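You operate a simulated robot arm through the tools that you are given. There is no shell and no other tool. Be economical: measure what you need, move in short steps, check, and stop when the job is done.

You are at the controls of a simulated two-armed robot. One attempt, no reset.

TASK
Hold the yellow dipper on the work table top steady with one hand and put the thread reel from the upper shelf of the serving stand in it with the other.

Only the result counts: the job must be done as asked and must still hold three seconds after the hand-in. Knocking over, shifting, dropping, spilling or breaking anything else fails it.

THE ROBOT
Two 7-joint arms with three-finger grippers on one trunk, on a base that drives. Base frame: it is fixed to the floor where the robot stands at the start and does not move with it; the origin is under the middle of the robot, x ahead of it, y to its left, z up. Readings come in mm, degrees, newtons and seconds.
The left shoulder is at the start at [70, 146, 1151], the right one opposite. With the tool pointing down near the work surface each hand reaches from about 100 to 500 mm from the robot's upright axis, wherever it stands, measured 20 degrees to its own side. Places, roughly: yellow dipper [2000, 250, 1000]. Payload 2.2 kg a hand.
Tool frame (each hand has its own): the origin (TCP) lies between the finger pads and is the grasp point; the fingertips stand 28 mm ahead of it; z points along the fingers, y is the line along which they close. The gripper opens to 102 mm. The gripper's body begins 71 mm behind the TCP.
Orientation is told as [roll, pitch, yaw] about the base's x, y, z axes, in that order, counted from this pose: with the fingers straight down and closing along the base's y, the tool's x points along the base's -x, its y along +y and its z along -z.

THE INTERFACE
- The arms move only by the tool move_arm. It takes "left_steps", "right_steps" or both (then of equal length, played together; a hand with none holds still); each is a list of rows, each a list of 3 entries, a list of its own where there are three numbers: the turn, a rotation vector about the base's x, y, z in units of 120 degrees (1.0 is 120 degrees), then the shift along the base's x, y, z in units of 400 mm (1.0 is 400 mm), then the opening, from 0 (shut) to 1 (fully open). In form: [[[rx, ry, rz], [tx, ty, tz], fingers], ...]. A call has 1 to 20 rows; each row is the pose to reach, as a shift and turn from the pose commanded when the call began. A call with a number of a shift or a turn outside -1 to 1 is refused whole. Each row takes 0.2 s and may step no farther than 50 mm and 8.6 degrees from the row before; otherwise, or with a gripper value out of range, the whole call is refused. Where a pose cannot be reached the arm comes as near as it can. A force on the tool above 40 N (or 10 N above the force at the start of the call, whichever is more), or a blocked arm, ends the call early, and 0.2 s more pass. Each finger halts on what it meets, pressing with about 42 N; the grip force reading is that of the motor and also rises with nothing between the fingers. The clock runs only during rows and for 0.2 s after the last one: add rows that repeat a pose to give the fingers time. It gives the time, the measured TCP pose, the force on the tool (base axes), the opening and the grip force at its end, in the units of the frame above (readings bear some noise), with the torque about the TCP (base axes, N m) and any sound that the robot's microphone picked up.
- Cameras (640 x 400 px; columns grow to the right, rows downward): "scene" is now at [107, -5.3, 1336.5]; the picture's right is [-0.12, -0.99, 0.00], its down [-0.93, 0.11, -0.36] and it looks along [0.36, -0.04, -0.93] (base axes); focal length 268 px, centre (320, 200). "left" rides on the left gripper at [72, 38, -86] in its tool frame; the picture's right is [-0.47, 0.89, 0.00], its down [-0.60, -0.32, -0.73] and it looks along [-0.65, -0.34, 0.68] (tool axes); focal length 256 px, centre (320, 200). "right" rides on the right gripper at [69, 44, -86] in its tool frame; the picture's right is [-0.53, 0.85, 0.00], its down [-0.58, -0.36, -0.73] and it looks along [-0.62, -0.39, 0.68] (tool axes); focal length 256 px, centre (320, 200).
- snapshot(camera): a new picture of that camera. The clock stands still meanwhile.
- slide_trunk(by): slides the trunk up (or, below 0, down) by that many mm; the arms and the scene camera ride with it, the base frame stays. It gives what a move gives, with no picture.
- roll_base(legs): drives the robot by 1 to 6 legs, each [ahead, left, turn to the left] in mm, mm and degrees, along the robot's own axes; the way and the turn of a leg run together, so that a leg with both is an arc; at most 1500 mm and 180 degrees a leg. The arms and the cameras ride along, it lands a little off, and it stops where it bumps. It gives what a move gives.
- pan_tilt(pan, tilt): turns the head with the scene camera to pan (to the left, within 86 degrees either way) and tilt (down, from -29 to 69), counted from straight ahead of the robot. It gives what a move gives.
- pixel_to_xyz(camera, pixels): there is no depth. For up to 12 entries [column, row, z] of the newest picture of that camera ("zoom" is the newest enlarged one), the place [x, y] in the base frame at which the ray of that pixel passes the height z, good to about 3 mm. The clock stands still meanwhile.
- inspect(camera, box): a new picture of the part [left, top, right, bottom] of that camera's present view, enlarged. The clock stands still meanwhile.
- sign_off(): hands the job in; it is judged then, once.

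Work in short steps. Measure before you move; look again where a grasp or a placing could have gone wrong, and mend it. You have 80 turns and 78 pictures in all, those below and enlarged ones among them. Open the grippers and draw the arms clear of the work before you hand the job in, unless the task says otherwise; then end with one line.

The tools are called after "Emit:" by a JSON object that holds its "method" and its "body". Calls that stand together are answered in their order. move_arm: Moves the arms, as the interface text tells. Its arguments: {"type":"object","properties":{"left_steps":{"type":"array","items":{"type":"array"}},"right_steps":{"type":"array","items":{"type":"array"}}},"required":[]} The other tools are called the same way: slide_trunk (by) slides the trunk up or down; roll_base (legs) drives the base; pan_tilt (pan, tilt) turns the head that bears the scene camera; snapshot (camera) takes a picture; pixel_to_xyz (camera, pixels) gives the place at which the rays of pixels pass given heights; inspect (camera, box) takes an enlarged picture of a part of a camera's view; sign_off () hands the job in.

At the start:

```text
time_s: 0.0
left_eef_pos: [273.4, 130.6, 736.8]
left_tcp_rot: [9.3, -0.3, -2.7]
left_force: [0.1, 0.0, -0.1]
left_ft_torque: [0.01, 0.01, 0.01]
left_width: 102.1
left_grip_force: 0.0
right_eef_pos: [260.6, -118.2, 743.3]
right_tcp_rot: [0.0, 0.0, 0.0]
right_force: [0.0, -0.1, -0.2]
right_ft_torque: [0.0, -0.05, -0.04]
right_width: 102.4
right_grip_force: 0.0
trunk travel left (down, up): [-689.0, 251.0]
robot x, y, heading: [-2.2, 3.4, 0.1]
head pan, tilt: [-6.9, 68.8]
```

scene: 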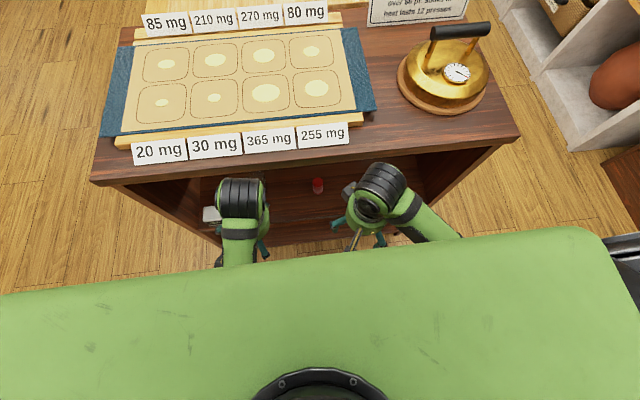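
right: 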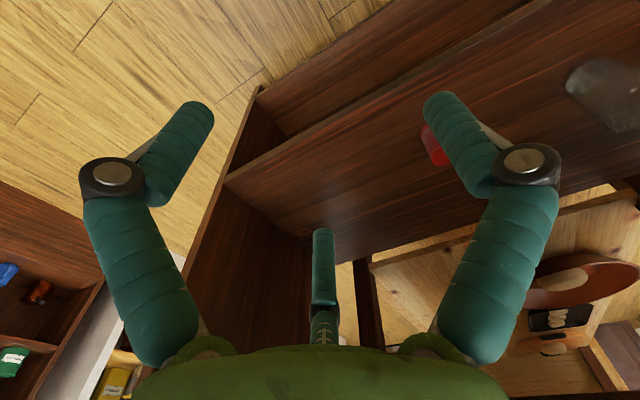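
left: 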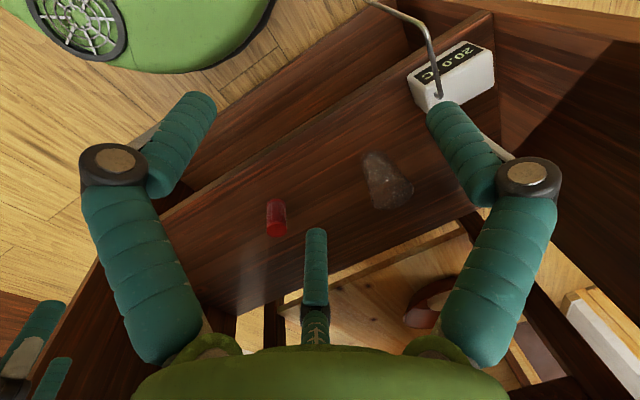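

The head looks down at a desk right ahead of the robot; I need a view of the room. I raise the head first.

Emit:
{"method": "pan_tilt", "body": {"pan": 0, "tilt": 20}}

Emit:
{"method": "snapshot", "body": {"camera": "scene"}}

Emit:
{"method": "pan_tilt", "body": {"pan": 70, "tilt": 25}}

Emit:
{"method": "snapshot", "body": {"camera": "scene"}}

Emit:
{"method": "pan_tilt", "body": {"pan": -70, "tilt": 25}}

Emit:
{"method": "snapshot", "body": {"camera": "scene"}}

```text
time_s: 1.2
left_eef_pos: [273.8, 133.0, 737.5]
left_tcp_rot: [9.5, -0.2, -2.7]
left_force: [-0.1, -0.4, 0.2]
left_ft_torque: [0.0, 0.03, -0.02]
left_width: 101.8
left_grip_force: 0.0
right_eef_pos: [259.8, -118.1, 742.3]
right_tcp_rot: [0.0, -0.1, 0.0]
right_force: [0.5, -0.1, -0.1]
right_ft_torque: [0.0, 0.02, -0.01]
right_width: 101.9
right_grip_force: 0.1
trunk travel left (down, up): [-689.0, 251.0]
robot x, y, heading: [-1.0, -3.6, -0.2]
head pan, tilt: [0.0, 20.0]
```

```text
74 pictures are left
```

scene: 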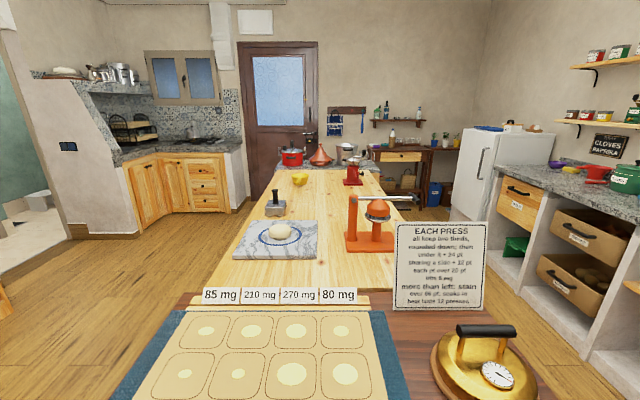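

```text
time_s: 2.6
left_eef_pos: [274.2, 133.1, 735.7]
left_tcp_rot: [9.5, -0.1, -2.6]
left_force: [0.4, 0.6, -0.1]
left_ft_torque: [-0.01, 0.0, 0.0]
left_width: 102.2
left_grip_force: 0.1
right_eef_pos: [259.6, -117.9, 742.8]
right_tcp_rot: [0.0, 0.0, 0.0]
right_force: [0.8, 0.7, 0.2]
right_ft_torque: [-0.01, 0.04, -0.01]
right_width: 102.0
right_grip_force: 0.1
trunk travel left (down, up): [-689.0, 251.0]
robot x, y, heading: [2.2, 0.7, 0.2]
head pan, tilt: [70.0, 25.0]
```

```text
73 pictures are left
```

scene: 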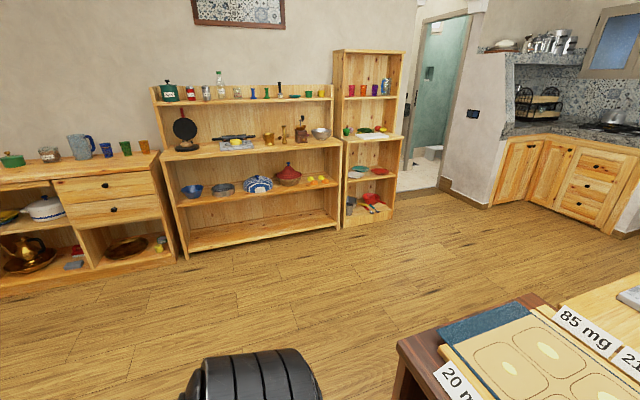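

```text
time_s: 4.8
left_eef_pos: [272.3, 131.8, 736.3]
left_tcp_rot: [9.5, -0.1, -2.7]
left_force: [-0.4, -0.6, 0.1]
left_ft_torque: [0.01, 0.04, -0.01]
left_width: 102.1
left_grip_force: 0.0
right_eef_pos: [259.9, -118.6, 742.3]
right_tcp_rot: [0.0, 0.0, 0.1]
right_force: [0.1, 0.2, 0.3]
right_ft_torque: [0.01, 0.0, 0.01]
right_width: 102.1
right_grip_force: 0.1
trunk travel left (down, up): [-689.0, 251.0]
robot x, y, heading: [0.2, 0.7, -0.0]
head pan, tilt: [-70.0, 25.0]
```

```text
72 pictures are left
```

scene: 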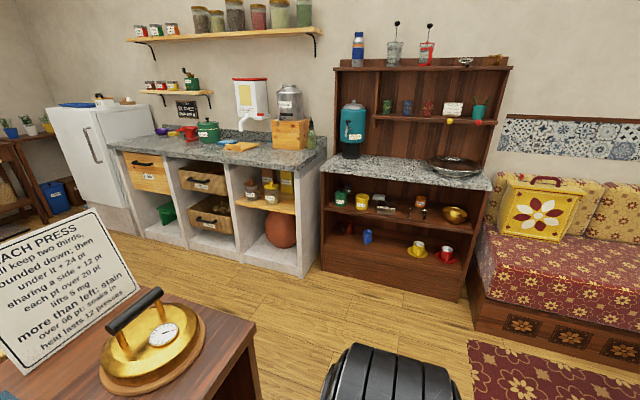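

The dark stand at right (400,110) could be the serving stand; I zoom in on its upper shelf.

Emit:
{"method": "inspect", "body": {"camera": "scene", "box": [330, 40, 520, 160]}}

Emit:
{"method": "inspect", "body": {"camera": "scene", "box": [320, 160, 500, 280]}}

Emit:
{"method": "pan_tilt", "body": {"pan": 70, "tilt": 20}}

Emit:
{"method": "inspect", "body": {"camera": "scene", "box": [150, 80, 410, 240]}}

```text
3.33 times, centred on (425, 100) of scene
```

zoom: 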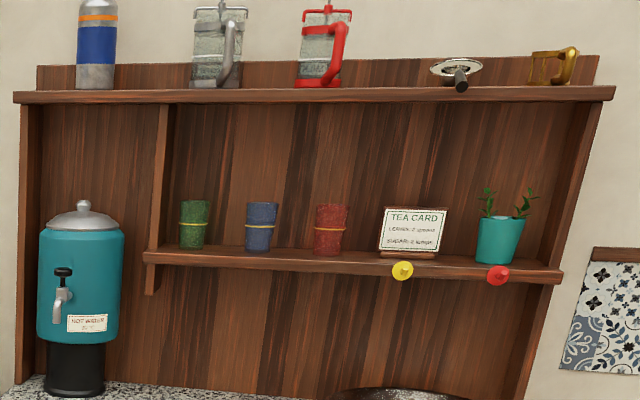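

```text
3.33 times, centred on (410, 220) of scene
```

zoom: 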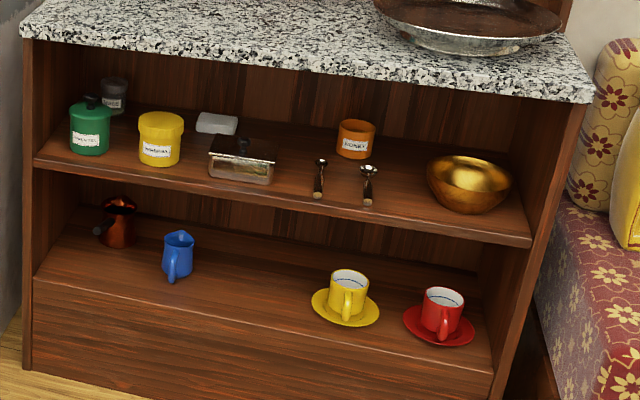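

```text
time_s: 7.0
left_eef_pos: [274.1, 130.8, 738.0]
left_tcp_rot: [9.6, -0.2, -2.7]
left_force: [-0.6, -0.3, 1.0]
left_ft_torque: [-0.04, 0.03, 0.01]
left_width: 101.9
left_grip_force: 0.1
right_eef_pos: [260.2, -118.4, 743.7]
right_tcp_rot: [0.0, 0.0, 0.0]
right_force: [0.4, -0.3, -0.2]
right_ft_torque: [-0.02, -0.03, 0.02]
right_width: 102.2
right_grip_force: 0.0
trunk travel left (down, up): [-689.0, 251.0]
robot x, y, heading: [0.4, 0.4, 0.0]
head pan, tilt: [70.0, 20.0]
```

```text
2.46 times, centred on (280, 160) of scene
```

zoom: 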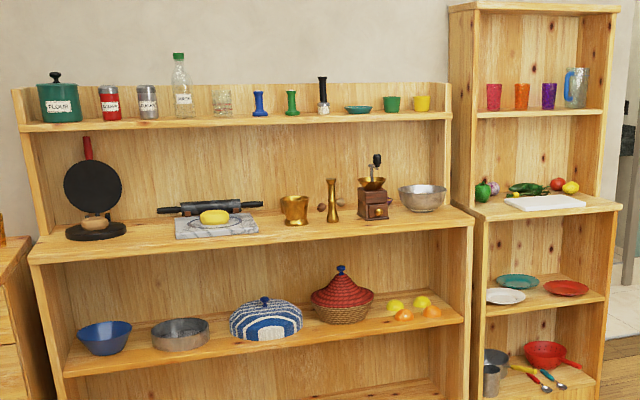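

No thread reel seen yet. I look as far back as the head goes on both sides.

Emit:
{"method": "pan_tilt", "body": {"pan": 86, "tilt": 25}}

Emit:
{"method": "snapshot", "body": {"camera": "scene"}}

Emit:
{"method": "pan_tilt", "body": {"pan": -86, "tilt": 35}}

Emit:
{"method": "snapshot", "body": {"camera": "scene"}}

```text
time_s: 7.8
left_eef_pos: [273.2, 131.9, 736.6]
left_tcp_rot: [9.5, 0.0, -2.6]
left_force: [-0.1, -0.1, -0.5]
left_ft_torque: [-0.04, -0.01, 0.0]
left_width: 101.8
left_grip_force: 0.1
right_eef_pos: [260.2, -119.3, 742.6]
right_tcp_rot: [-0.1, 0.0, 0.0]
right_force: [0.2, -0.4, 0.8]
right_ft_torque: [-0.01, 0.01, -0.01]
right_width: 101.9
right_grip_force: 0.1
trunk travel left (down, up): [-689.0, 251.0]
robot x, y, heading: [0.9, 0.6, 0.1]
head pan, tilt: [85.9, 25.0]
```

```text
68 pictures are left
```

scene: 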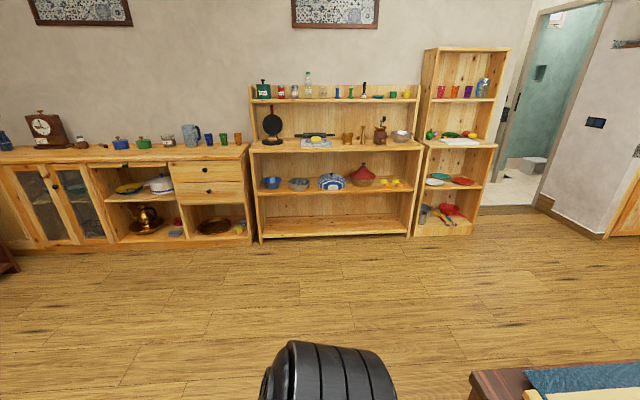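

```text
time_s: 10.4
left_eef_pos: [272.8, 132.0, 736.9]
left_tcp_rot: [9.4, -0.1, -2.7]
left_force: [0.4, -0.1, 0.2]
left_ft_torque: [-0.01, -0.02, 0.02]
left_width: 101.9
left_grip_force: 0.3
right_eef_pos: [260.3, -117.5, 743.1]
right_tcp_rot: [-0.1, 0.0, 0.0]
right_force: [0.8, -0.1, -0.1]
right_ft_torque: [-0.01, 0.02, 0.03]
right_width: 102.3
right_grip_force: 0.0
trunk travel left (down, up): [-689.0, 251.0]
robot x, y, heading: [-1.6, -0.4, -0.0]
head pan, tilt: [-85.9, 35.0]
```

```text
67 pictures are left
```

scene: 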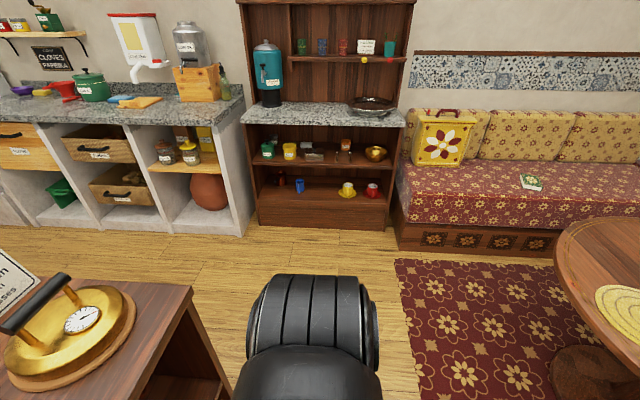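

Something lies behind the robot (dining table edge at (600,280)). I back off 200 mm from the desk and turn left 120° to see the rest.

Emit:
{"method": "roll_base", "body": {"legs": [[-200, 0, 0], [0, 0, 110]]}}

Emit:
{"method": "pan_tilt", "body": {"pan": 50, "tilt": 25}}

Emit:
{"method": "snapshot", "body": {"camera": "scene"}}

```text
time_s: 16.6
left_eef_pos: [-417.8, 210.0, 738.1]
left_tcp_rot: [9.6, -0.2, 107.5]
left_force: [0.1, 0.1, 0.3]
left_ft_torque: [0.01, 0.03, 0.04]
left_width: 102.1
left_grip_force: 0.0
right_eef_pos: [-179.4, 286.2, 741.6]
right_tcp_rot: [0.0, 0.0, 110.4]
right_force: [0.6, -0.9, 0.2]
right_ft_torque: [0.03, 0.0, 0.02]
right_width: 102.1
right_grip_force: 0.0
trunk travel left (down, up): [-689.0, 251.0]
robot x, y, heading: [-200.1, 0.2, 110.3]
head pan, tilt: [-85.9, 35.0]
```

```text
time_s: 18.8
left_eef_pos: [-419.0, 210.9, 737.3]
left_tcp_rot: [9.5, -0.3, 107.7]
left_force: [0.8, 0.0, -0.3]
left_ft_torque: [0.01, -0.02, 0.04]
left_width: 101.9
left_grip_force: 0.0
right_eef_pos: [-179.4, 285.8, 742.5]
right_tcp_rot: [0.1, 0.0, 110.4]
right_force: [0.4, -0.7, -0.3]
right_ft_torque: [0.0, -0.05, -0.02]
right_width: 102.1
right_grip_force: 0.1
trunk travel left (down, up): [-689.0, 251.0]
robot x, y, heading: [-204.4, 0.2, 110.3]
head pan, tilt: [50.0, 25.0]
```

```text
66 pictures are left
```

scene: 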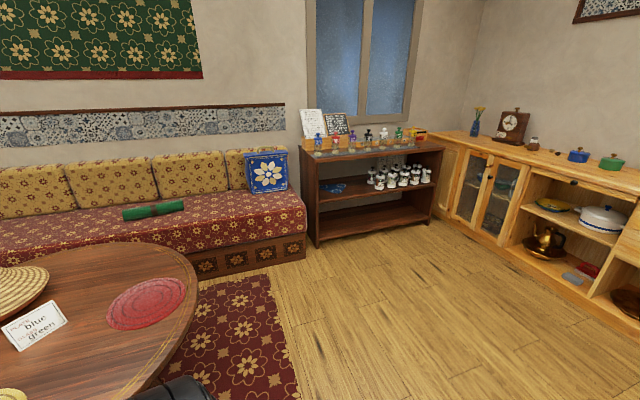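

The low dark stand at (370,185) looks promising; zoom.

Emit:
{"method": "inspect", "body": {"camera": "scene", "box": [290, 95, 450, 195]}}

```text
4.00 times, centred on (370, 145) of scene
```

zoom: 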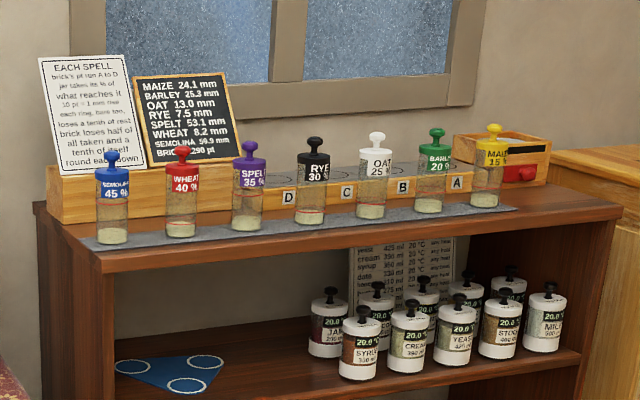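

No reel there. I look further round, and then zoom in on the far end of the room.

Emit:
{"method": "pan_tilt", "body": {"pan": 86, "tilt": 30}}

Emit:
{"method": "snapshot", "body": {"camera": "scene"}}

Emit:
{"method": "pan_tilt", "body": {"pan": -20, "tilt": 15}}

Emit:
{"method": "inspect", "body": {"camera": "scene", "box": [220, 130, 420, 250]}}

Emit:
{"method": "pan_tilt", "body": {"pan": -86, "tilt": 12}}

Emit:
{"method": "snapshot", "body": {"camera": "scene"}}

```text
time_s: 19.9
left_eef_pos: [-419.0, 211.6, 736.8]
left_tcp_rot: [9.5, -0.2, 107.6]
left_force: [-0.5, 1.1, -0.5]
left_ft_torque: [-0.02, -0.02, 0.05]
left_width: 102.0
left_grip_force: 0.0
right_eef_pos: [-179.0, 285.4, 743.4]
right_tcp_rot: [0.1, 0.0, 110.4]
right_force: [-0.2, 0.3, -0.5]
right_ft_torque: [-0.01, 0.0, -0.02]
right_width: 102.1
right_grip_force: 0.0
trunk travel left (down, up): [-689.0, 251.0]
robot x, y, heading: [-198.6, 3.9, 110.4]
head pan, tilt: [85.9, 30.0]
```

```text
64 pictures are left
```

scene: 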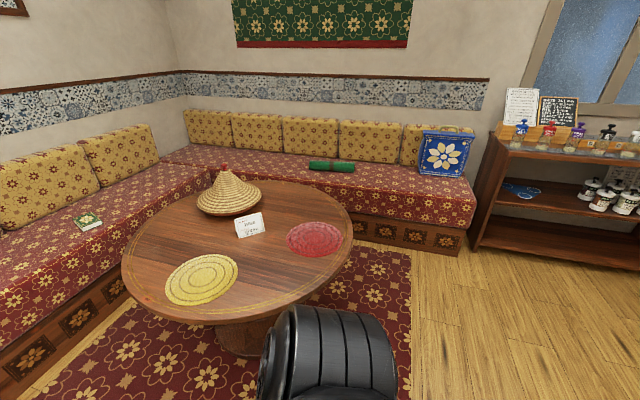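

```text
time_s: 21.7
left_eef_pos: [-418.8, 211.3, 736.9]
left_tcp_rot: [9.5, -0.3, 107.5]
left_force: [-1.4, 0.6, 0.4]
left_ft_torque: [-0.03, 0.0, -0.01]
left_width: 102.4
left_grip_force: 0.0
right_eef_pos: [-179.9, 285.6, 743.6]
right_tcp_rot: [0.0, 0.0, 110.5]
right_force: [0.3, 0.1, -0.2]
right_ft_torque: [0.0, 0.01, 0.01]
right_width: 102.1
right_grip_force: 0.1
trunk travel left (down, up): [-689.0, 251.0]
robot x, y, heading: [-199.5, -0.6, 110.0]
head pan, tilt: [-20.0, 15.0]
```

```text
3.20 times, centred on (320, 190) of scene
```

zoom: 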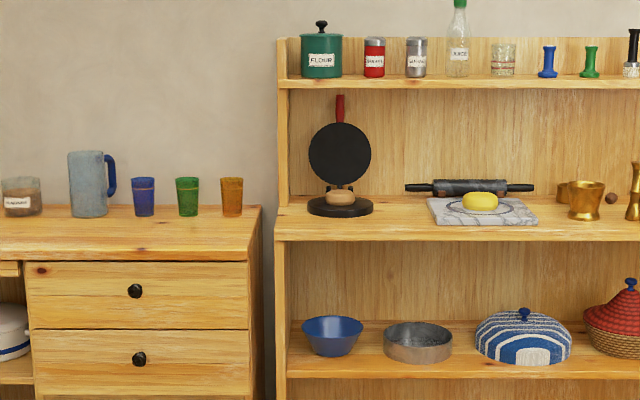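

```text
time_s: 23.1
left_eef_pos: [-419.4, 210.6, 736.9]
left_tcp_rot: [9.5, -0.2, 107.6]
left_force: [0.4, 0.2, 0.2]
left_ft_torque: [0.01, -0.04, 0.0]
left_width: 101.9
left_grip_force: 0.0
right_eef_pos: [-180.2, 285.6, 743.3]
right_tcp_rot: [0.0, 0.0, 110.4]
right_force: [-0.9, -0.7, -0.4]
right_ft_torque: [0.04, 0.0, -0.05]
right_width: 102.1
right_grip_force: 0.1
trunk travel left (down, up): [-689.0, 251.0]
robot x, y, heading: [-200.4, 2.4, 110.4]
head pan, tilt: [-85.9, 12.0]
```

```text
62 pictures are left
```

scene: 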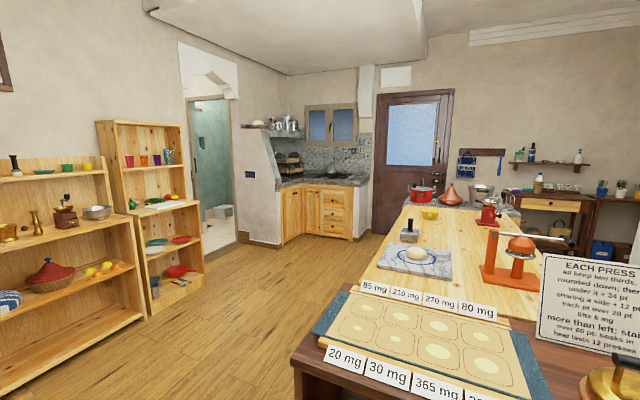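

The dark stand with the hot-water urn is most likely the serving stand. I turn to face it (heading -90°), drive closer and look.

Emit:
{"method": "roll_base", "body": {"legs": [[0, 0, -150], [0, 0, -50], [600, 0, 0]]}}

Emit:
{"method": "pan_tilt", "body": {"pan": 0, "tilt": 15}}

Emit:
{"method": "snapshot", "body": {"camera": "scene"}}

```text
time_s: 34.9
left_eef_pos: [-92.1, -868.2, 737.5]
left_tcp_rot: [9.5, -0.1, -94.3]
left_force: [0.7, -0.3, 0.2]
left_ft_torque: [-0.02, -0.06, -0.02]
left_width: 101.9
left_grip_force: 0.1
right_eef_pos: [-340.8, -848.3, 743.9]
right_tcp_rot: [0.0, 0.0, -91.6]
right_force: [0.2, -0.1, 0.5]
right_ft_torque: [-0.01, 0.04, -0.01]
right_width: 102.0
right_grip_force: 0.0
trunk travel left (down, up): [-689.0, 251.0]
robot x, y, heading: [-212.3, -589.7, -91.7]
head pan, tilt: [-85.9, 12.0]
```

```text
time_s: 36.5
left_eef_pos: [-90.2, -869.7, 736.4]
left_tcp_rot: [9.6, 0.0, -94.4]
left_force: [0.3, 0.1, 0.2]
left_ft_torque: [0.0, 0.01, 0.01]
left_width: 102.2
left_grip_force: 0.1
right_eef_pos: [-340.9, -848.4, 742.1]
right_tcp_rot: [0.0, 0.0, -91.6]
right_force: [-0.9, -0.5, -0.3]
right_ft_torque: [-0.02, 0.02, 0.0]
right_width: 101.9
right_grip_force: 0.0
trunk travel left (down, up): [-689.0, 251.0]
robot x, y, heading: [-214.2, -594.1, -91.9]
head pan, tilt: [0.0, 15.0]
```

```text
61 pictures are left
```

scene: 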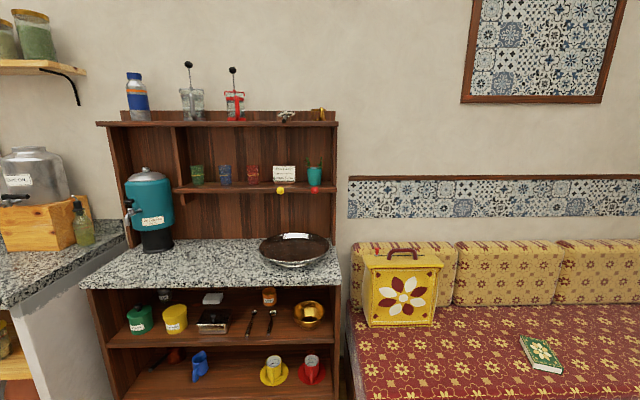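

Emit:
{"method": "inspect", "body": {"camera": "scene", "box": [95, 60, 345, 215]}}

Emit:
{"method": "inspect", "body": {"camera": "scene", "box": [90, 270, 350, 400]}}

```text
2.56 times, centred on (220, 138) of scene
```

zoom: 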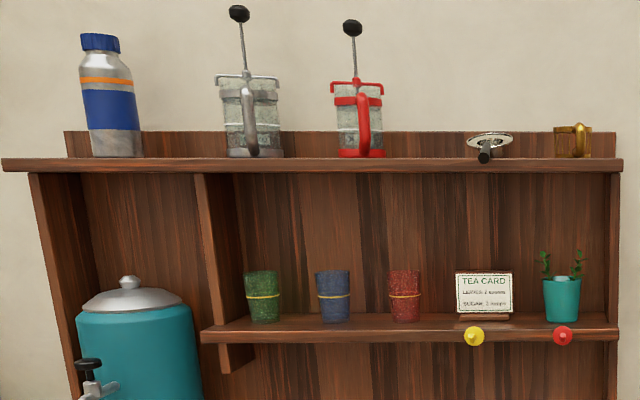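

```text
2.46 times, centred on (220, 335) of scene
```

zoom: 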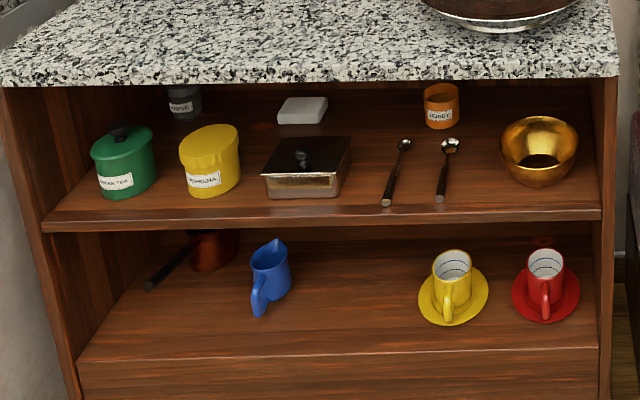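

No reel here either, so this isn't it. The far end of the work table has another stone-topped stand; I back into the left aisle (y≈1150), face +x and look ahead.

Emit:
{"method": "roll_base", "body": {"legs": [[-1400, 0, 0], [-350, 0, 0], [0, 0, 91.9]]}}

Emit:
{"method": "pan_tilt", "body": {"pan": -10, "tilt": 12}}

Emit:
{"method": "snapshot", "body": {"camera": "scene"}}

```text
time_s: 49.1
left_eef_pos: [145.6, 1255.8, 736.7]
left_tcp_rot: [9.6, -0.2, -4.9]
left_force: [-0.5, -1.4, -0.4]
left_ft_torque: [-0.01, 0.03, -0.03]
left_width: 102.0
left_grip_force: 0.0
right_eef_pos: [122.2, 1007.5, 742.2]
right_tcp_rot: [0.0, 0.1, -2.1]
right_force: [-0.6, 0.1, 0.5]
right_ft_torque: [0.0, -0.01, 0.02]
right_width: 102.2
right_grip_force: 0.1
trunk travel left (down, up): [-689.0, 251.0]
robot x, y, heading: [-132.2, 1135.0, -2.1]
head pan, tilt: [0.0, 15.0]
```

```text
time_s: 49.9
left_eef_pos: [144.7, 1257.0, 736.6]
left_tcp_rot: [9.6, -0.1, -5.0]
left_force: [0.0, -0.2, -0.2]
left_ft_torque: [0.0, 0.01, -0.01]
left_width: 101.6
left_grip_force: 0.1
right_eef_pos: [120.1, 1008.0, 742.5]
right_tcp_rot: [0.1, 0.0, -2.1]
right_force: [-0.1, -0.3, 1.0]
right_ft_torque: [0.01, -0.01, 0.02]
right_width: 102.1
right_grip_force: 0.1
trunk travel left (down, up): [-689.0, 251.0]
robot x, y, heading: [-131.6, 1133.5, -2.1]
head pan, tilt: [-10.0, 12.0]
```

```text
58 pictures are left
```

scene: 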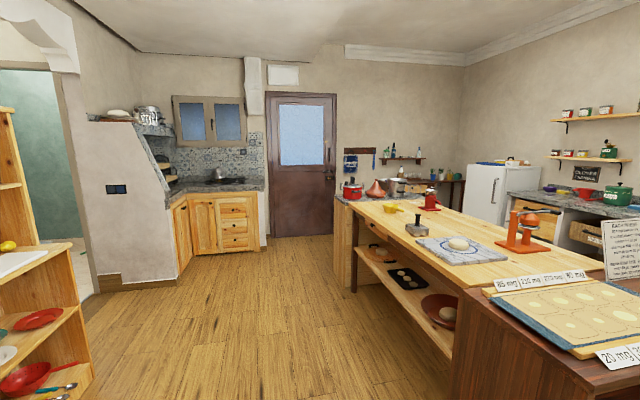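

The aisle ahead is clear. I drive ahead along it and look at the far objects and at the dipper.

Emit:
{"method": "roll_base", "body": {"legs": [[0, 0, 2], [1500, 0, 0]]}}

Emit:
{"method": "pan_tilt", "body": {"pan": -40, "tilt": 25}}

Emit:
{"method": "snapshot", "body": {"camera": "scene"}}

```text
time_s: 57.6
left_eef_pos: [1629.4, 1212.8, 736.5]
left_tcp_rot: [9.6, -0.3, -5.8]
left_force: [0.5, -0.6, -1.1]
left_ft_torque: [0.0, -0.02, -0.03]
left_width: 102.1
left_grip_force: 0.1
right_eef_pos: [1602.8, 962.3, 743.0]
right_tcp_rot: [0.0, 0.0, -3.0]
right_force: [-0.5, 0.1, -0.8]
right_ft_torque: [-0.02, -0.02, -0.01]
right_width: 102.0
right_grip_force: 0.0
trunk travel left (down, up): [-689.0, 251.0]
robot x, y, heading: [1348.7, 1097.0, -3.1]
head pan, tilt: [-10.0, 12.0]
```

```text
time_s: 58.5
left_eef_pos: [1629.4, 1213.3, 736.4]
left_tcp_rot: [9.6, -0.2, -5.7]
left_force: [0.3, -0.2, -0.5]
left_ft_torque: [-0.01, 0.0, -0.02]
left_width: 101.9
left_grip_force: 0.0
right_eef_pos: [1601.8, 963.4, 742.2]
right_tcp_rot: [-0.1, 0.0, -2.8]
right_force: [0.5, 0.3, -0.4]
right_ft_torque: [-0.01, -0.01, 0.03]
right_width: 101.9
right_grip_force: 0.0
trunk travel left (down, up): [-689.0, 251.0]
robot x, y, heading: [1348.9, 1093.6, -3.2]
head pan, tilt: [-40.0, 25.0]
```

```text
57 pictures are left
```

scene: 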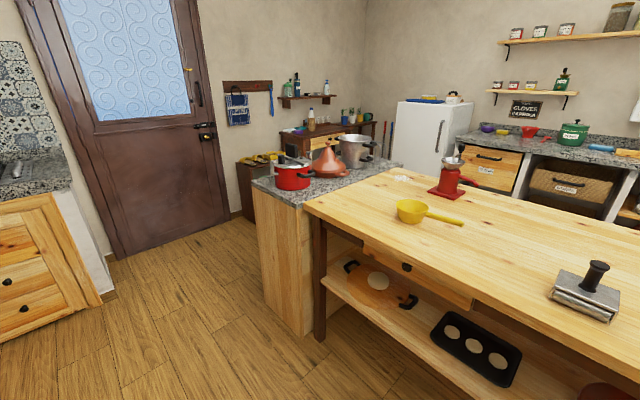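

The dipper's cup is at (410,210). Zoom into the far corner for a serving stand.

Emit:
{"method": "inspect", "body": {"camera": "scene", "box": [220, 70, 400, 190]}}

Emit:
{"method": "pan_tilt", "body": {"pan": 45, "tilt": 20}}

Emit:
{"method": "snapshot", "body": {"camera": "scene"}}

Emit:
{"method": "pan_tilt", "body": {"pan": 86, "tilt": 25}}

Emit:
{"method": "snapshot", "body": {"camera": "scene"}}

```text
3.33 times, centred on (310, 130) of scene
```

zoom: 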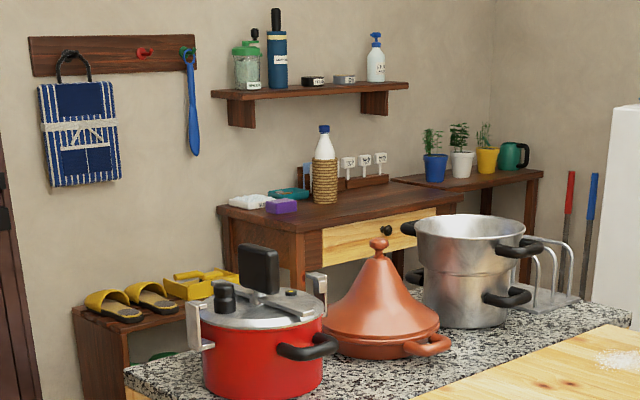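

```text
time_s: 60.1
left_eef_pos: [1629.0, 1211.9, 736.8]
left_tcp_rot: [9.7, -0.1, -5.6]
left_force: [-0.1, 0.0, -0.5]
left_ft_torque: [-0.03, -0.02, 0.0]
left_width: 102.1
left_grip_force: 0.0
right_eef_pos: [1601.5, 962.8, 743.6]
right_tcp_rot: [0.1, 0.0, -3.0]
right_force: [-0.4, -0.2, 0.7]
right_ft_torque: [-0.01, -0.02, 0.0]
right_width: 102.0
right_grip_force: 0.1
trunk travel left (down, up): [-689.0, 251.0]
robot x, y, heading: [1349.0, 1096.8, -3.0]
head pan, tilt: [45.0, 20.0]
```

```text
55 pictures are left
```

scene: 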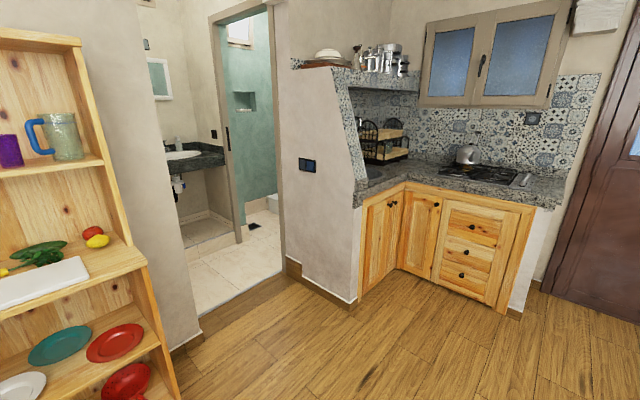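

```text
time_s: 61.2
left_eef_pos: [1629.1, 1211.9, 736.9]
left_tcp_rot: [9.6, -0.2, -5.7]
left_force: [-0.2, -0.7, 0.1]
left_ft_torque: [0.01, -0.02, 0.03]
left_width: 101.8
left_grip_force: 0.0
right_eef_pos: [1602.0, 963.8, 744.7]
right_tcp_rot: [0.0, -0.1, -3.0]
right_force: [0.3, -0.2, 0.8]
right_ft_torque: [0.01, -0.02, 0.01]
right_width: 101.9
right_grip_force: 0.1
trunk travel left (down, up): [-689.0, 251.0]
robot x, y, heading: [1351.7, 1094.2, -2.9]
head pan, tilt: [85.9, 25.0]
```

```text
54 pictures are left
```

scene: 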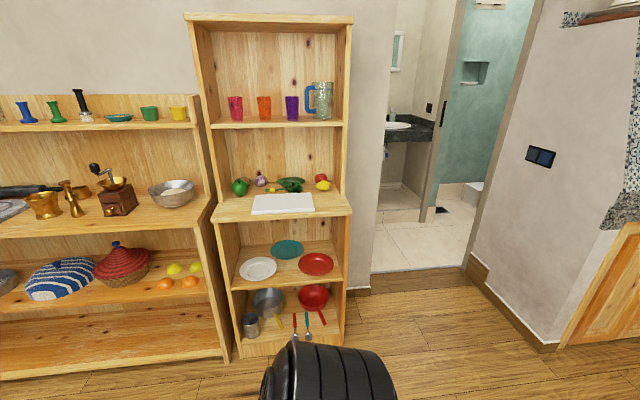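

I zoom in on the spool-like blue and green items at (25,112),(55,110) on the wooden hutch.

Emit:
{"method": "inspect", "body": {"camera": "scene", "box": [0, 70, 200, 195]}}

Emit:
{"method": "inspect", "body": {"camera": "scene", "box": [200, 60, 370, 190]}}

```text
3.20 times, centred on (100, 132) of scene
```

zoom: 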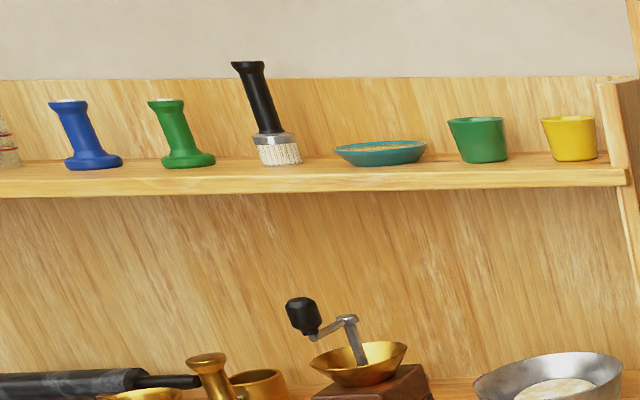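

```text
3.08 times, centred on (285, 125) of scene
```

zoom: 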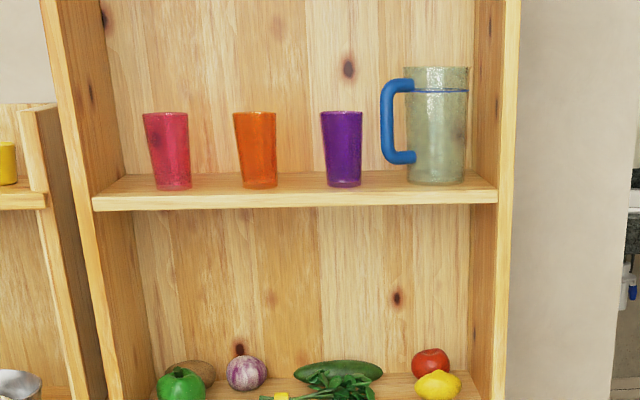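

Those are stamps and brushes. I check the right wall across the table, and the desk end of the room.

Emit:
{"method": "pan_tilt", "body": {"pan": -86, "tilt": 18}}

Emit:
{"method": "snapshot", "body": {"camera": "scene"}}

Emit:
{"method": "roll_base", "body": {"legs": [[-1500, 0, 0], [-600, 0, 0], [0, 0, -40]]}}

Emit:
{"method": "pan_tilt", "body": {"pan": 0, "tilt": 25}}

Emit:
{"method": "snapshot", "body": {"camera": "scene"}}

```text
time_s: 63.8
left_eef_pos: [1629.0, 1212.3, 736.1]
left_tcp_rot: [9.5, -0.2, -5.7]
left_force: [1.7, 1.0, -0.1]
left_ft_torque: [0.01, 0.01, 0.0]
left_width: 101.7
left_grip_force: 0.1
right_eef_pos: [1602.7, 962.2, 743.2]
right_tcp_rot: [0.0, -0.1, -2.9]
right_force: [-0.2, -0.2, -0.3]
right_ft_torque: [0.05, 0.04, -0.01]
right_width: 101.8
right_grip_force: 0.0
trunk travel left (down, up): [-689.0, 251.0]
robot x, y, heading: [1347.9, 1094.5, -2.7]
head pan, tilt: [-85.9, 18.0]
```

```text
51 pictures are left
```

scene: 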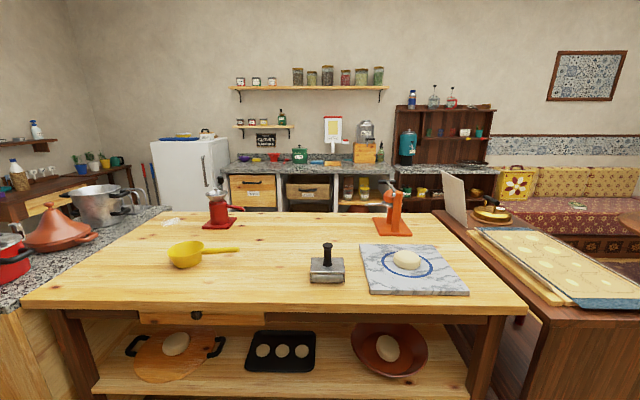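

```text
time_s: 76.1
left_eef_pos: [-463.5, 1069.7, 736.5]
left_tcp_rot: [9.6, 0.0, -43.3]
left_force: [0.1, 0.2, -0.5]
left_ft_torque: [-0.02, 0.08, -0.01]
left_width: 101.9
left_grip_force: 0.1
right_eef_pos: [-636.6, 888.6, 743.0]
right_tcp_rot: [0.0, 0.0, -40.5]
right_force: [0.1, -0.3, -0.4]
right_ft_torque: [0.0, 0.0, -0.01]
right_width: 101.7
right_grip_force: 0.2
trunk travel left (down, up): [-689.0, 251.0]
robot x, y, heading: [-755.8, 1147.3, -40.6]
head pan, tilt: [-85.9, 18.0]
```

```text
time_s: 77.7
left_eef_pos: [-463.9, 1069.8, 737.4]
left_tcp_rot: [9.6, -0.1, -43.3]
left_force: [0.5, 0.3, -0.4]
left_ft_torque: [0.01, 0.01, 0.03]
left_width: 102.1
left_grip_force: 0.0
right_eef_pos: [-637.6, 889.0, 744.1]
right_tcp_rot: [0.0, -0.1, -40.5]
right_force: [-0.6, 0.0, -0.2]
right_ft_torque: [0.01, 0.01, 0.02]
right_width: 102.1
right_grip_force: 0.0
trunk travel left (down, up): [-689.0, 251.0]
robot x, y, heading: [-755.8, 1146.4, -40.6]
head pan, tilt: [0.0, 25.0]
```

```text
50 pictures are left
```

scene: 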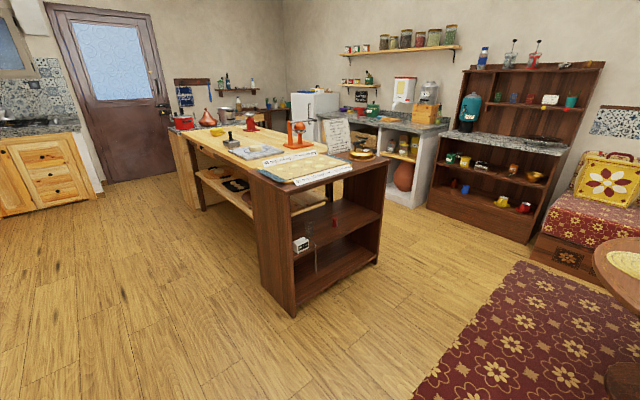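

The desk at (310,230) is a stand with two shelves; its upper shelf holds a red item at (336,220). Zoom.

Emit:
{"method": "inspect", "body": {"camera": "scene", "box": [265, 170, 395, 290]}}

Emit:
{"method": "inspect", "body": {"camera": "scene", "box": [290, 190, 350, 260]}}

```text
3.33 times, centred on (330, 230) of scene
```

zoom: 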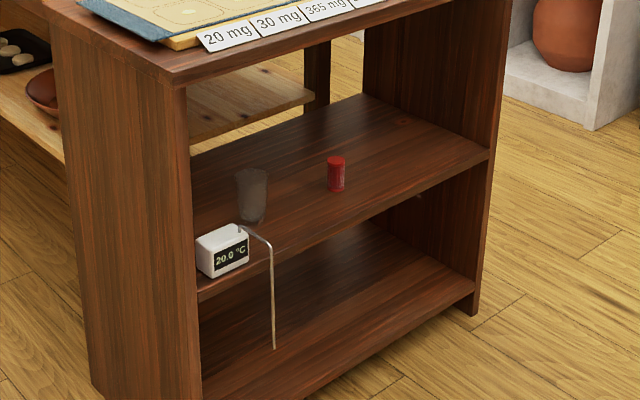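

```text
5.71 times, centred on (320, 225) of scene
```

zoom: 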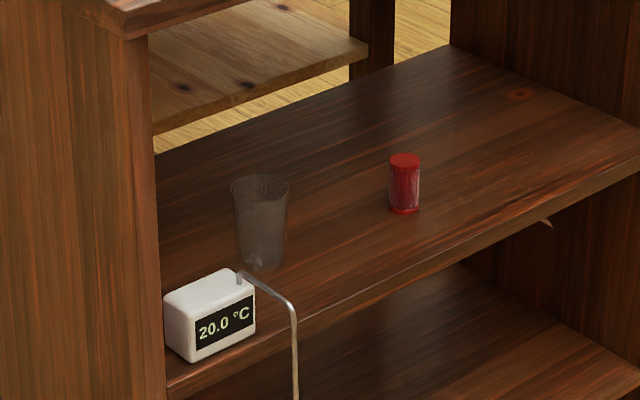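

The red flanged piece at zoom (405,183) is the thread reel, so this desk is the serving stand. I measure rays for its base (404,212), top (404,160), the glass base (260,268), the shelf front edge and top board corner at several heights.

Emit:
{"method": "pixel_to_xyz", "body": {"camera": "zoom", "pixels": [[404, 212, 400], [404, 212, 500], [404, 212, 600], [404, 160, 500], [404, 160, 600], [260, 268, 400], [260, 268, 500], [260, 268, 600], [270, 352, 400], [270, 352, 500], [270, 352, 600]]}}

```text
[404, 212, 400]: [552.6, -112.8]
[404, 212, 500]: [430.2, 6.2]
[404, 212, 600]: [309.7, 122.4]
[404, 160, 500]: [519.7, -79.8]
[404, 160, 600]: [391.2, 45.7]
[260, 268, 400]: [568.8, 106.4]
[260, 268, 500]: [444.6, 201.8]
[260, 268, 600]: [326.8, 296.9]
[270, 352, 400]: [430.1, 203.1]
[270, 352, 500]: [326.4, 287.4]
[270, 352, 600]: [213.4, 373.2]
```

Both views agree: reel centre ≈ (480,-40,495), shelf z≈460, stand front x≈370, glass at (494,164). I drive to about (-250,-190) facing the stand.

Emit:
{"method": "roll_base", "body": {"legs": [[0, 0, -28.6], [1428, 0, 0], [0, 0, 69.2]]}}

Emit:
{"method": "slide_trunk", "body": {"by": -150}}

Emit:
{"method": "pan_tilt", "body": {"pan": 10, "tilt": 40}}

Emit:
{"method": "snapshot", "body": {"camera": "scene"}}

```text
time_s: 89.7
left_eef_pos: [45.3, -100.6, 736.9]
left_tcp_rot: [9.6, -0.3, 0.3]
left_force: [0.3, -0.6, -0.6]
left_ft_torque: [-0.01, 0.01, -0.03]
left_width: 101.9
left_grip_force: 0.0
right_eef_pos: [46.5, -351.8, 742.9]
right_tcp_rot: [0.1, 0.0, 3.1]
right_force: [-0.1, -0.9, -0.1]
right_ft_torque: [0.0, -0.01, -0.03]
right_width: 102.2
right_grip_force: 0.1
trunk travel left (down, up): [-689.0, 251.0]
robot x, y, heading: [-219.6, -249.8, 3.1]
head pan, tilt: [0.0, 25.0]
```

```text
time_s: 91.4
left_eef_pos: [44.8, -99.6, 586.0]
left_tcp_rot: [9.6, -0.1, 0.4]
left_force: [0.7, 0.7, 0.4]
left_ft_torque: [0.0, -0.02, -0.01]
left_width: 102.1
left_grip_force: 0.0
right_eef_pos: [46.9, -352.5, 593.8]
right_tcp_rot: [0.0, -0.1, 2.9]
right_force: [0.4, -0.1, 0.5]
right_ft_torque: [0.01, 0.04, -0.01]
right_width: 101.9
right_grip_force: 0.1
trunk travel left (down, up): [-539.0, 401.0]
robot x, y, heading: [-219.2, -248.1, 3.1]
head pan, tilt: [0.0, 25.0]
```

```text
time_s: 92.2
left_eef_pos: [46.1, -101.2, 587.5]
left_tcp_rot: [9.6, -0.2, 0.3]
left_force: [-1.2, 0.0, -1.1]
left_ft_torque: [-0.01, -0.03, -0.02]
left_width: 102.2
left_grip_force: 0.1
right_eef_pos: [45.9, -351.3, 593.1]
right_tcp_rot: [0.0, 0.0, 3.0]
right_force: [-0.8, -0.6, -0.2]
right_ft_torque: [-0.03, -0.02, 0.01]
right_width: 101.9
right_grip_force: 0.0
trunk travel left (down, up): [-539.0, 401.0]
robot x, y, heading: [-217.8, -251.1, 3.0]
head pan, tilt: [10.0, 40.0]
```

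```text
47 pictures are left
```

scene: 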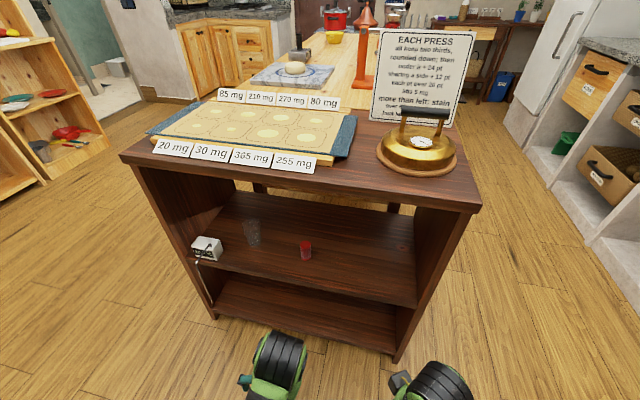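

Reel visible at (306,250). Zoom to refine.

Emit:
{"method": "inspect", "body": {"camera": "scene", "box": [180, 200, 420, 350]}}

```text
2.67 times, centred on (300, 275) of scene
```

zoom: 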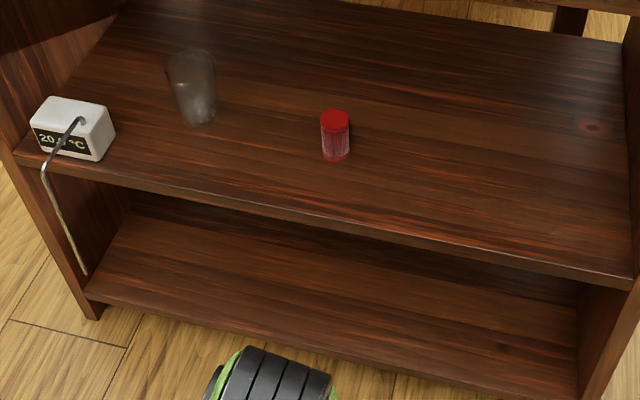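

Emit:
{"method": "pixel_to_xyz", "body": {"camera": "zoom", "pixels": [[335, 118, 510], [335, 118, 530], [336, 157, 440], [336, 157, 460], [336, 157, 480], [321, 140, 490], [350, 140, 490], [335, 221, 460], [200, 122, 460], [335, 135, 490]]}}

Emit:
{"method": "pixel_to_xyz", "body": {"camera": "scene", "pixels": [[140, 165, 740], [140, 165, 780], [300, 186, 740], [300, 186, 780], [470, 210, 740], [470, 210, 780]]}}

```text
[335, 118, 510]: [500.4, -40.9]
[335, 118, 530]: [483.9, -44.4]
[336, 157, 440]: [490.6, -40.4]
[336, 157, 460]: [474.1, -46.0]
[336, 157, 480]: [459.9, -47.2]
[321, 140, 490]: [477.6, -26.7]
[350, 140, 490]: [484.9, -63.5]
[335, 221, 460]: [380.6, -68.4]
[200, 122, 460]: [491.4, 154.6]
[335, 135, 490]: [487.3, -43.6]
```

```text
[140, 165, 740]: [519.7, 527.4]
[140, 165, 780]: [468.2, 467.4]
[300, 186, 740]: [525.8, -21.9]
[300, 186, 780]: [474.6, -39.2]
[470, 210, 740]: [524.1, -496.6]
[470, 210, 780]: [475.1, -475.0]
```

Refined: reel centre ≈ (488,-44), 460–525 high, ~37 mm wide; stand top z≈860, so ample room for a 45° forward-down approach. I tilt the left hand by 45° (and remove the roll) while still back from the stand.

Emit:
{"method": "move_arm", "body": {"left_steps": [[[-0.0127, -0.0624, -0.0052], [0.05, 0, 0.02], 0.7], [[-0.0253, -0.1248, -0.0105], [0.1, 0, 0.04], 0.7], [[-0.038, -0.1873, -0.0157], [0.15, 0, 0.06], 0.7], [[-0.0506, -0.2497, -0.0209], [0.2, 0, 0.06], 0.7], [[-0.0633, -0.3121, -0.0262], [0.25, 0, 0.06], 0.7], [[-0.0759, -0.3745, -0.0314], [0.3, 0, 0.06], 0.7], [[-0.0759, -0.3745, -0.0314], [0.3, 0, 0.06], 0.7]]}}

Emit:
{"method": "snapshot", "body": {"camera": "scene"}}

```text
time_s: 93.8
left_eef_pos: [165.6, -101.0, 610.7]
left_tcp_rot: [-0.3, -45.2, 0.4]
left_force: [-0.3, -0.3, 0.3]
left_ft_torque: [0.03, -0.01, 0.03]
left_width: 71.2
left_grip_force: 0.1
right_eef_pos: [45.3, -352.3, 592.0]
right_tcp_rot: [0.0, 0.1, 2.9]
right_force: [-1.1, 0.1, 0.5]
right_ft_torque: [-0.02, -0.01, -0.05]
right_width: 102.0
right_grip_force: 0.0
trunk travel left (down, up): [-539.0, 401.0]
robot x, y, heading: [-220.9, -249.5, 3.0]
head pan, tilt: [10.0, 40.0]
```

```text
45 pictures are left
```

scene: 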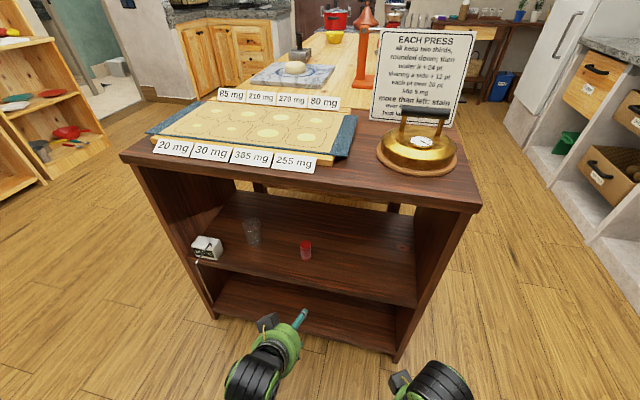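

Tilt is right. Trunk down 80 (TCP z≈530) and forward 220 mm, leaving the fingertips short of the reel.

Emit:
{"method": "slide_trunk", "body": {"by": -80}}

Emit:
{"method": "roll_base", "body": {"legs": [[220, 0, 0]]}}

Emit:
{"method": "snapshot", "body": {"camera": "left"}}

Emit:
{"method": "snapshot", "body": {"camera": "scene"}}

```text
time_s: 95.0
left_eef_pos: [165.5, -100.5, 532.1]
left_tcp_rot: [-0.3, -45.2, 0.5]
left_force: [0.3, -0.1, 0.3]
left_ft_torque: [0.02, 0.0, -0.02]
left_width: 71.3
left_grip_force: 0.1
right_eef_pos: [45.2, -351.6, 513.5]
right_tcp_rot: [-0.1, 0.0, 3.0]
right_force: [0.8, -0.5, 0.3]
right_ft_torque: [-0.02, -0.02, -0.04]
right_width: 102.3
right_grip_force: 0.0
trunk travel left (down, up): [-459.0, 481.0]
robot x, y, heading: [-222.9, -246.0, 2.8]
head pan, tilt: [10.0, 40.0]
```

```text
time_s: 96.6
left_eef_pos: [373.2, -87.1, 530.7]
left_tcp_rot: [-0.3, -45.1, 0.7]
left_force: [0.7, -0.3, 0.8]
left_ft_torque: [0.03, 0.0, -0.02]
left_width: 71.4
left_grip_force: 0.1
right_eef_pos: [251.2, -340.0, 512.4]
right_tcp_rot: [0.0, 0.0, 3.3]
right_force: [0.0, -0.2, -0.1]
right_ft_torque: [-0.02, 0.03, -0.04]
right_width: 102.1
right_grip_force: 0.0
trunk travel left (down, up): [-459.0, 481.0]
robot x, y, heading: [-18.1, -236.9, 3.3]
head pan, tilt: [10.0, 40.0]
```

```text
44 pictures are left
```

left: 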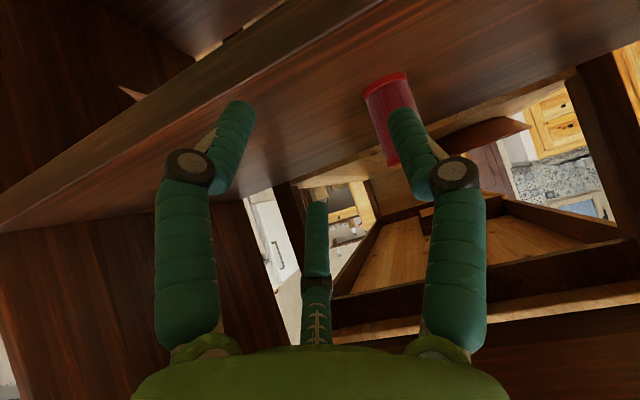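

```text
43 pictures are left
```

scene: 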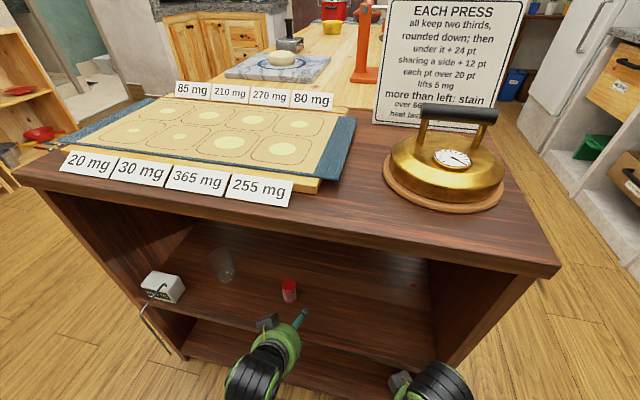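

I refine the reel location with both cameras' rays from this nearer place.

Emit:
{"method": "inspect", "body": {"camera": "scene", "box": [240, 250, 340, 330]}}

Emit:
{"method": "pixel_to_xyz", "body": {"camera": "left", "pixels": [[385, 79, 460], [385, 79, 525], [388, 120, 490], [395, 163, 525], [395, 163, 460]]}}

```text
5.00 times, centred on (290, 290) of scene
```

zoom: 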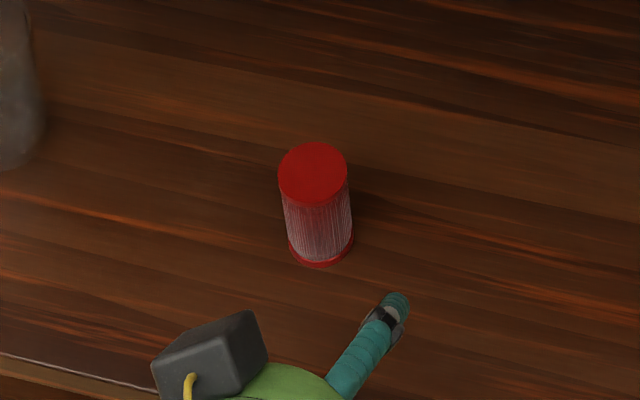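

```text
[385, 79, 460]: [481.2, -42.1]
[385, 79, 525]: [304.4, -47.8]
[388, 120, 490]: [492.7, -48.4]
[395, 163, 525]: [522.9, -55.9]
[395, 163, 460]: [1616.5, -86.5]
```

Emit:
{"method": "pixel_to_xyz", "body": {"camera": "zoom", "pixels": [[313, 173, 515], [313, 173, 525], [313, 173, 535], [321, 262, 455], [321, 262, 460], [321, 262, 465], [278, 175, 525], [348, 175, 525]]}}

```text
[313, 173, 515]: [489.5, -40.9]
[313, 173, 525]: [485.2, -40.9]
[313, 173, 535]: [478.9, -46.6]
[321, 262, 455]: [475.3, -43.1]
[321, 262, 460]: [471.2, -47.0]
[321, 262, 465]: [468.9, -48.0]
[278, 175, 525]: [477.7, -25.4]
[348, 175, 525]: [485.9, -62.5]
```

Reel centre ≈ (487,-44). I shift the left hand in y and z first, then advance to x≈485 around the reel.

Emit:
{"method": "move_arm", "body": {"left_steps": [[[0, 0, 0], [0, 0.05, -0.04], 0.7], [[0, 0, 0], [0, 0.1075, -0.085], 0.7], [[0, 0, 0], [0.07, 0.1075, -0.09], 0.7], [[0, 0, 0], [0.14, 0.1075, -0.09], 0.7], [[0, 0, 0], [0.14, 0.1075, -0.09], 0.7]]}}

Emit:
{"method": "snapshot", "body": {"camera": "left"}}

```text
time_s: 97.5
left_eef_pos: [394.1, -45.0, 483.9]
left_tcp_rot: [-0.2, -42.8, 0.5]
left_force: [-21.4, -6.0, 3.9]
left_ft_torque: [-0.32, 0.62, -0.39]
left_width: 91.9
left_grip_force: 13.0
right_eef_pos: [250.3, -338.9, 512.1]
right_tcp_rot: [0.0, -0.1, 3.4]
right_force: [0.7, -0.7, 0.0]
right_ft_torque: [0.02, 0.02, -0.01]
right_width: 101.7
right_grip_force: 0.0
trunk travel left (down, up): [-459.0, 481.0]
robot x, y, heading: [-11.7, -235.8, 3.4]
head pan, tilt: [10.0, 40.0]
stopped in row 4 (left hand): the force on the tool passed its limit at 49 N (the readings are from after the stop); the commanded pose is now the measured one
```

```text
41 pictures are left
```

left: 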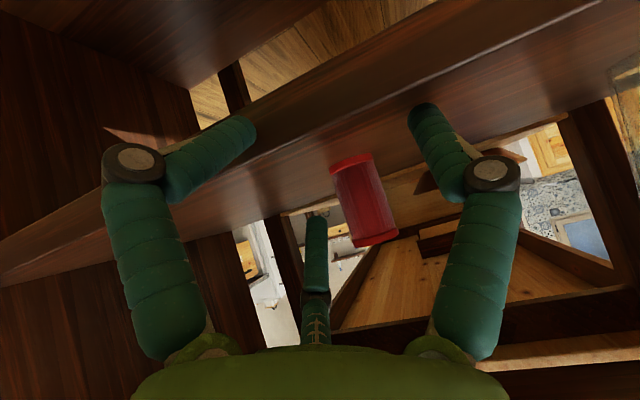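

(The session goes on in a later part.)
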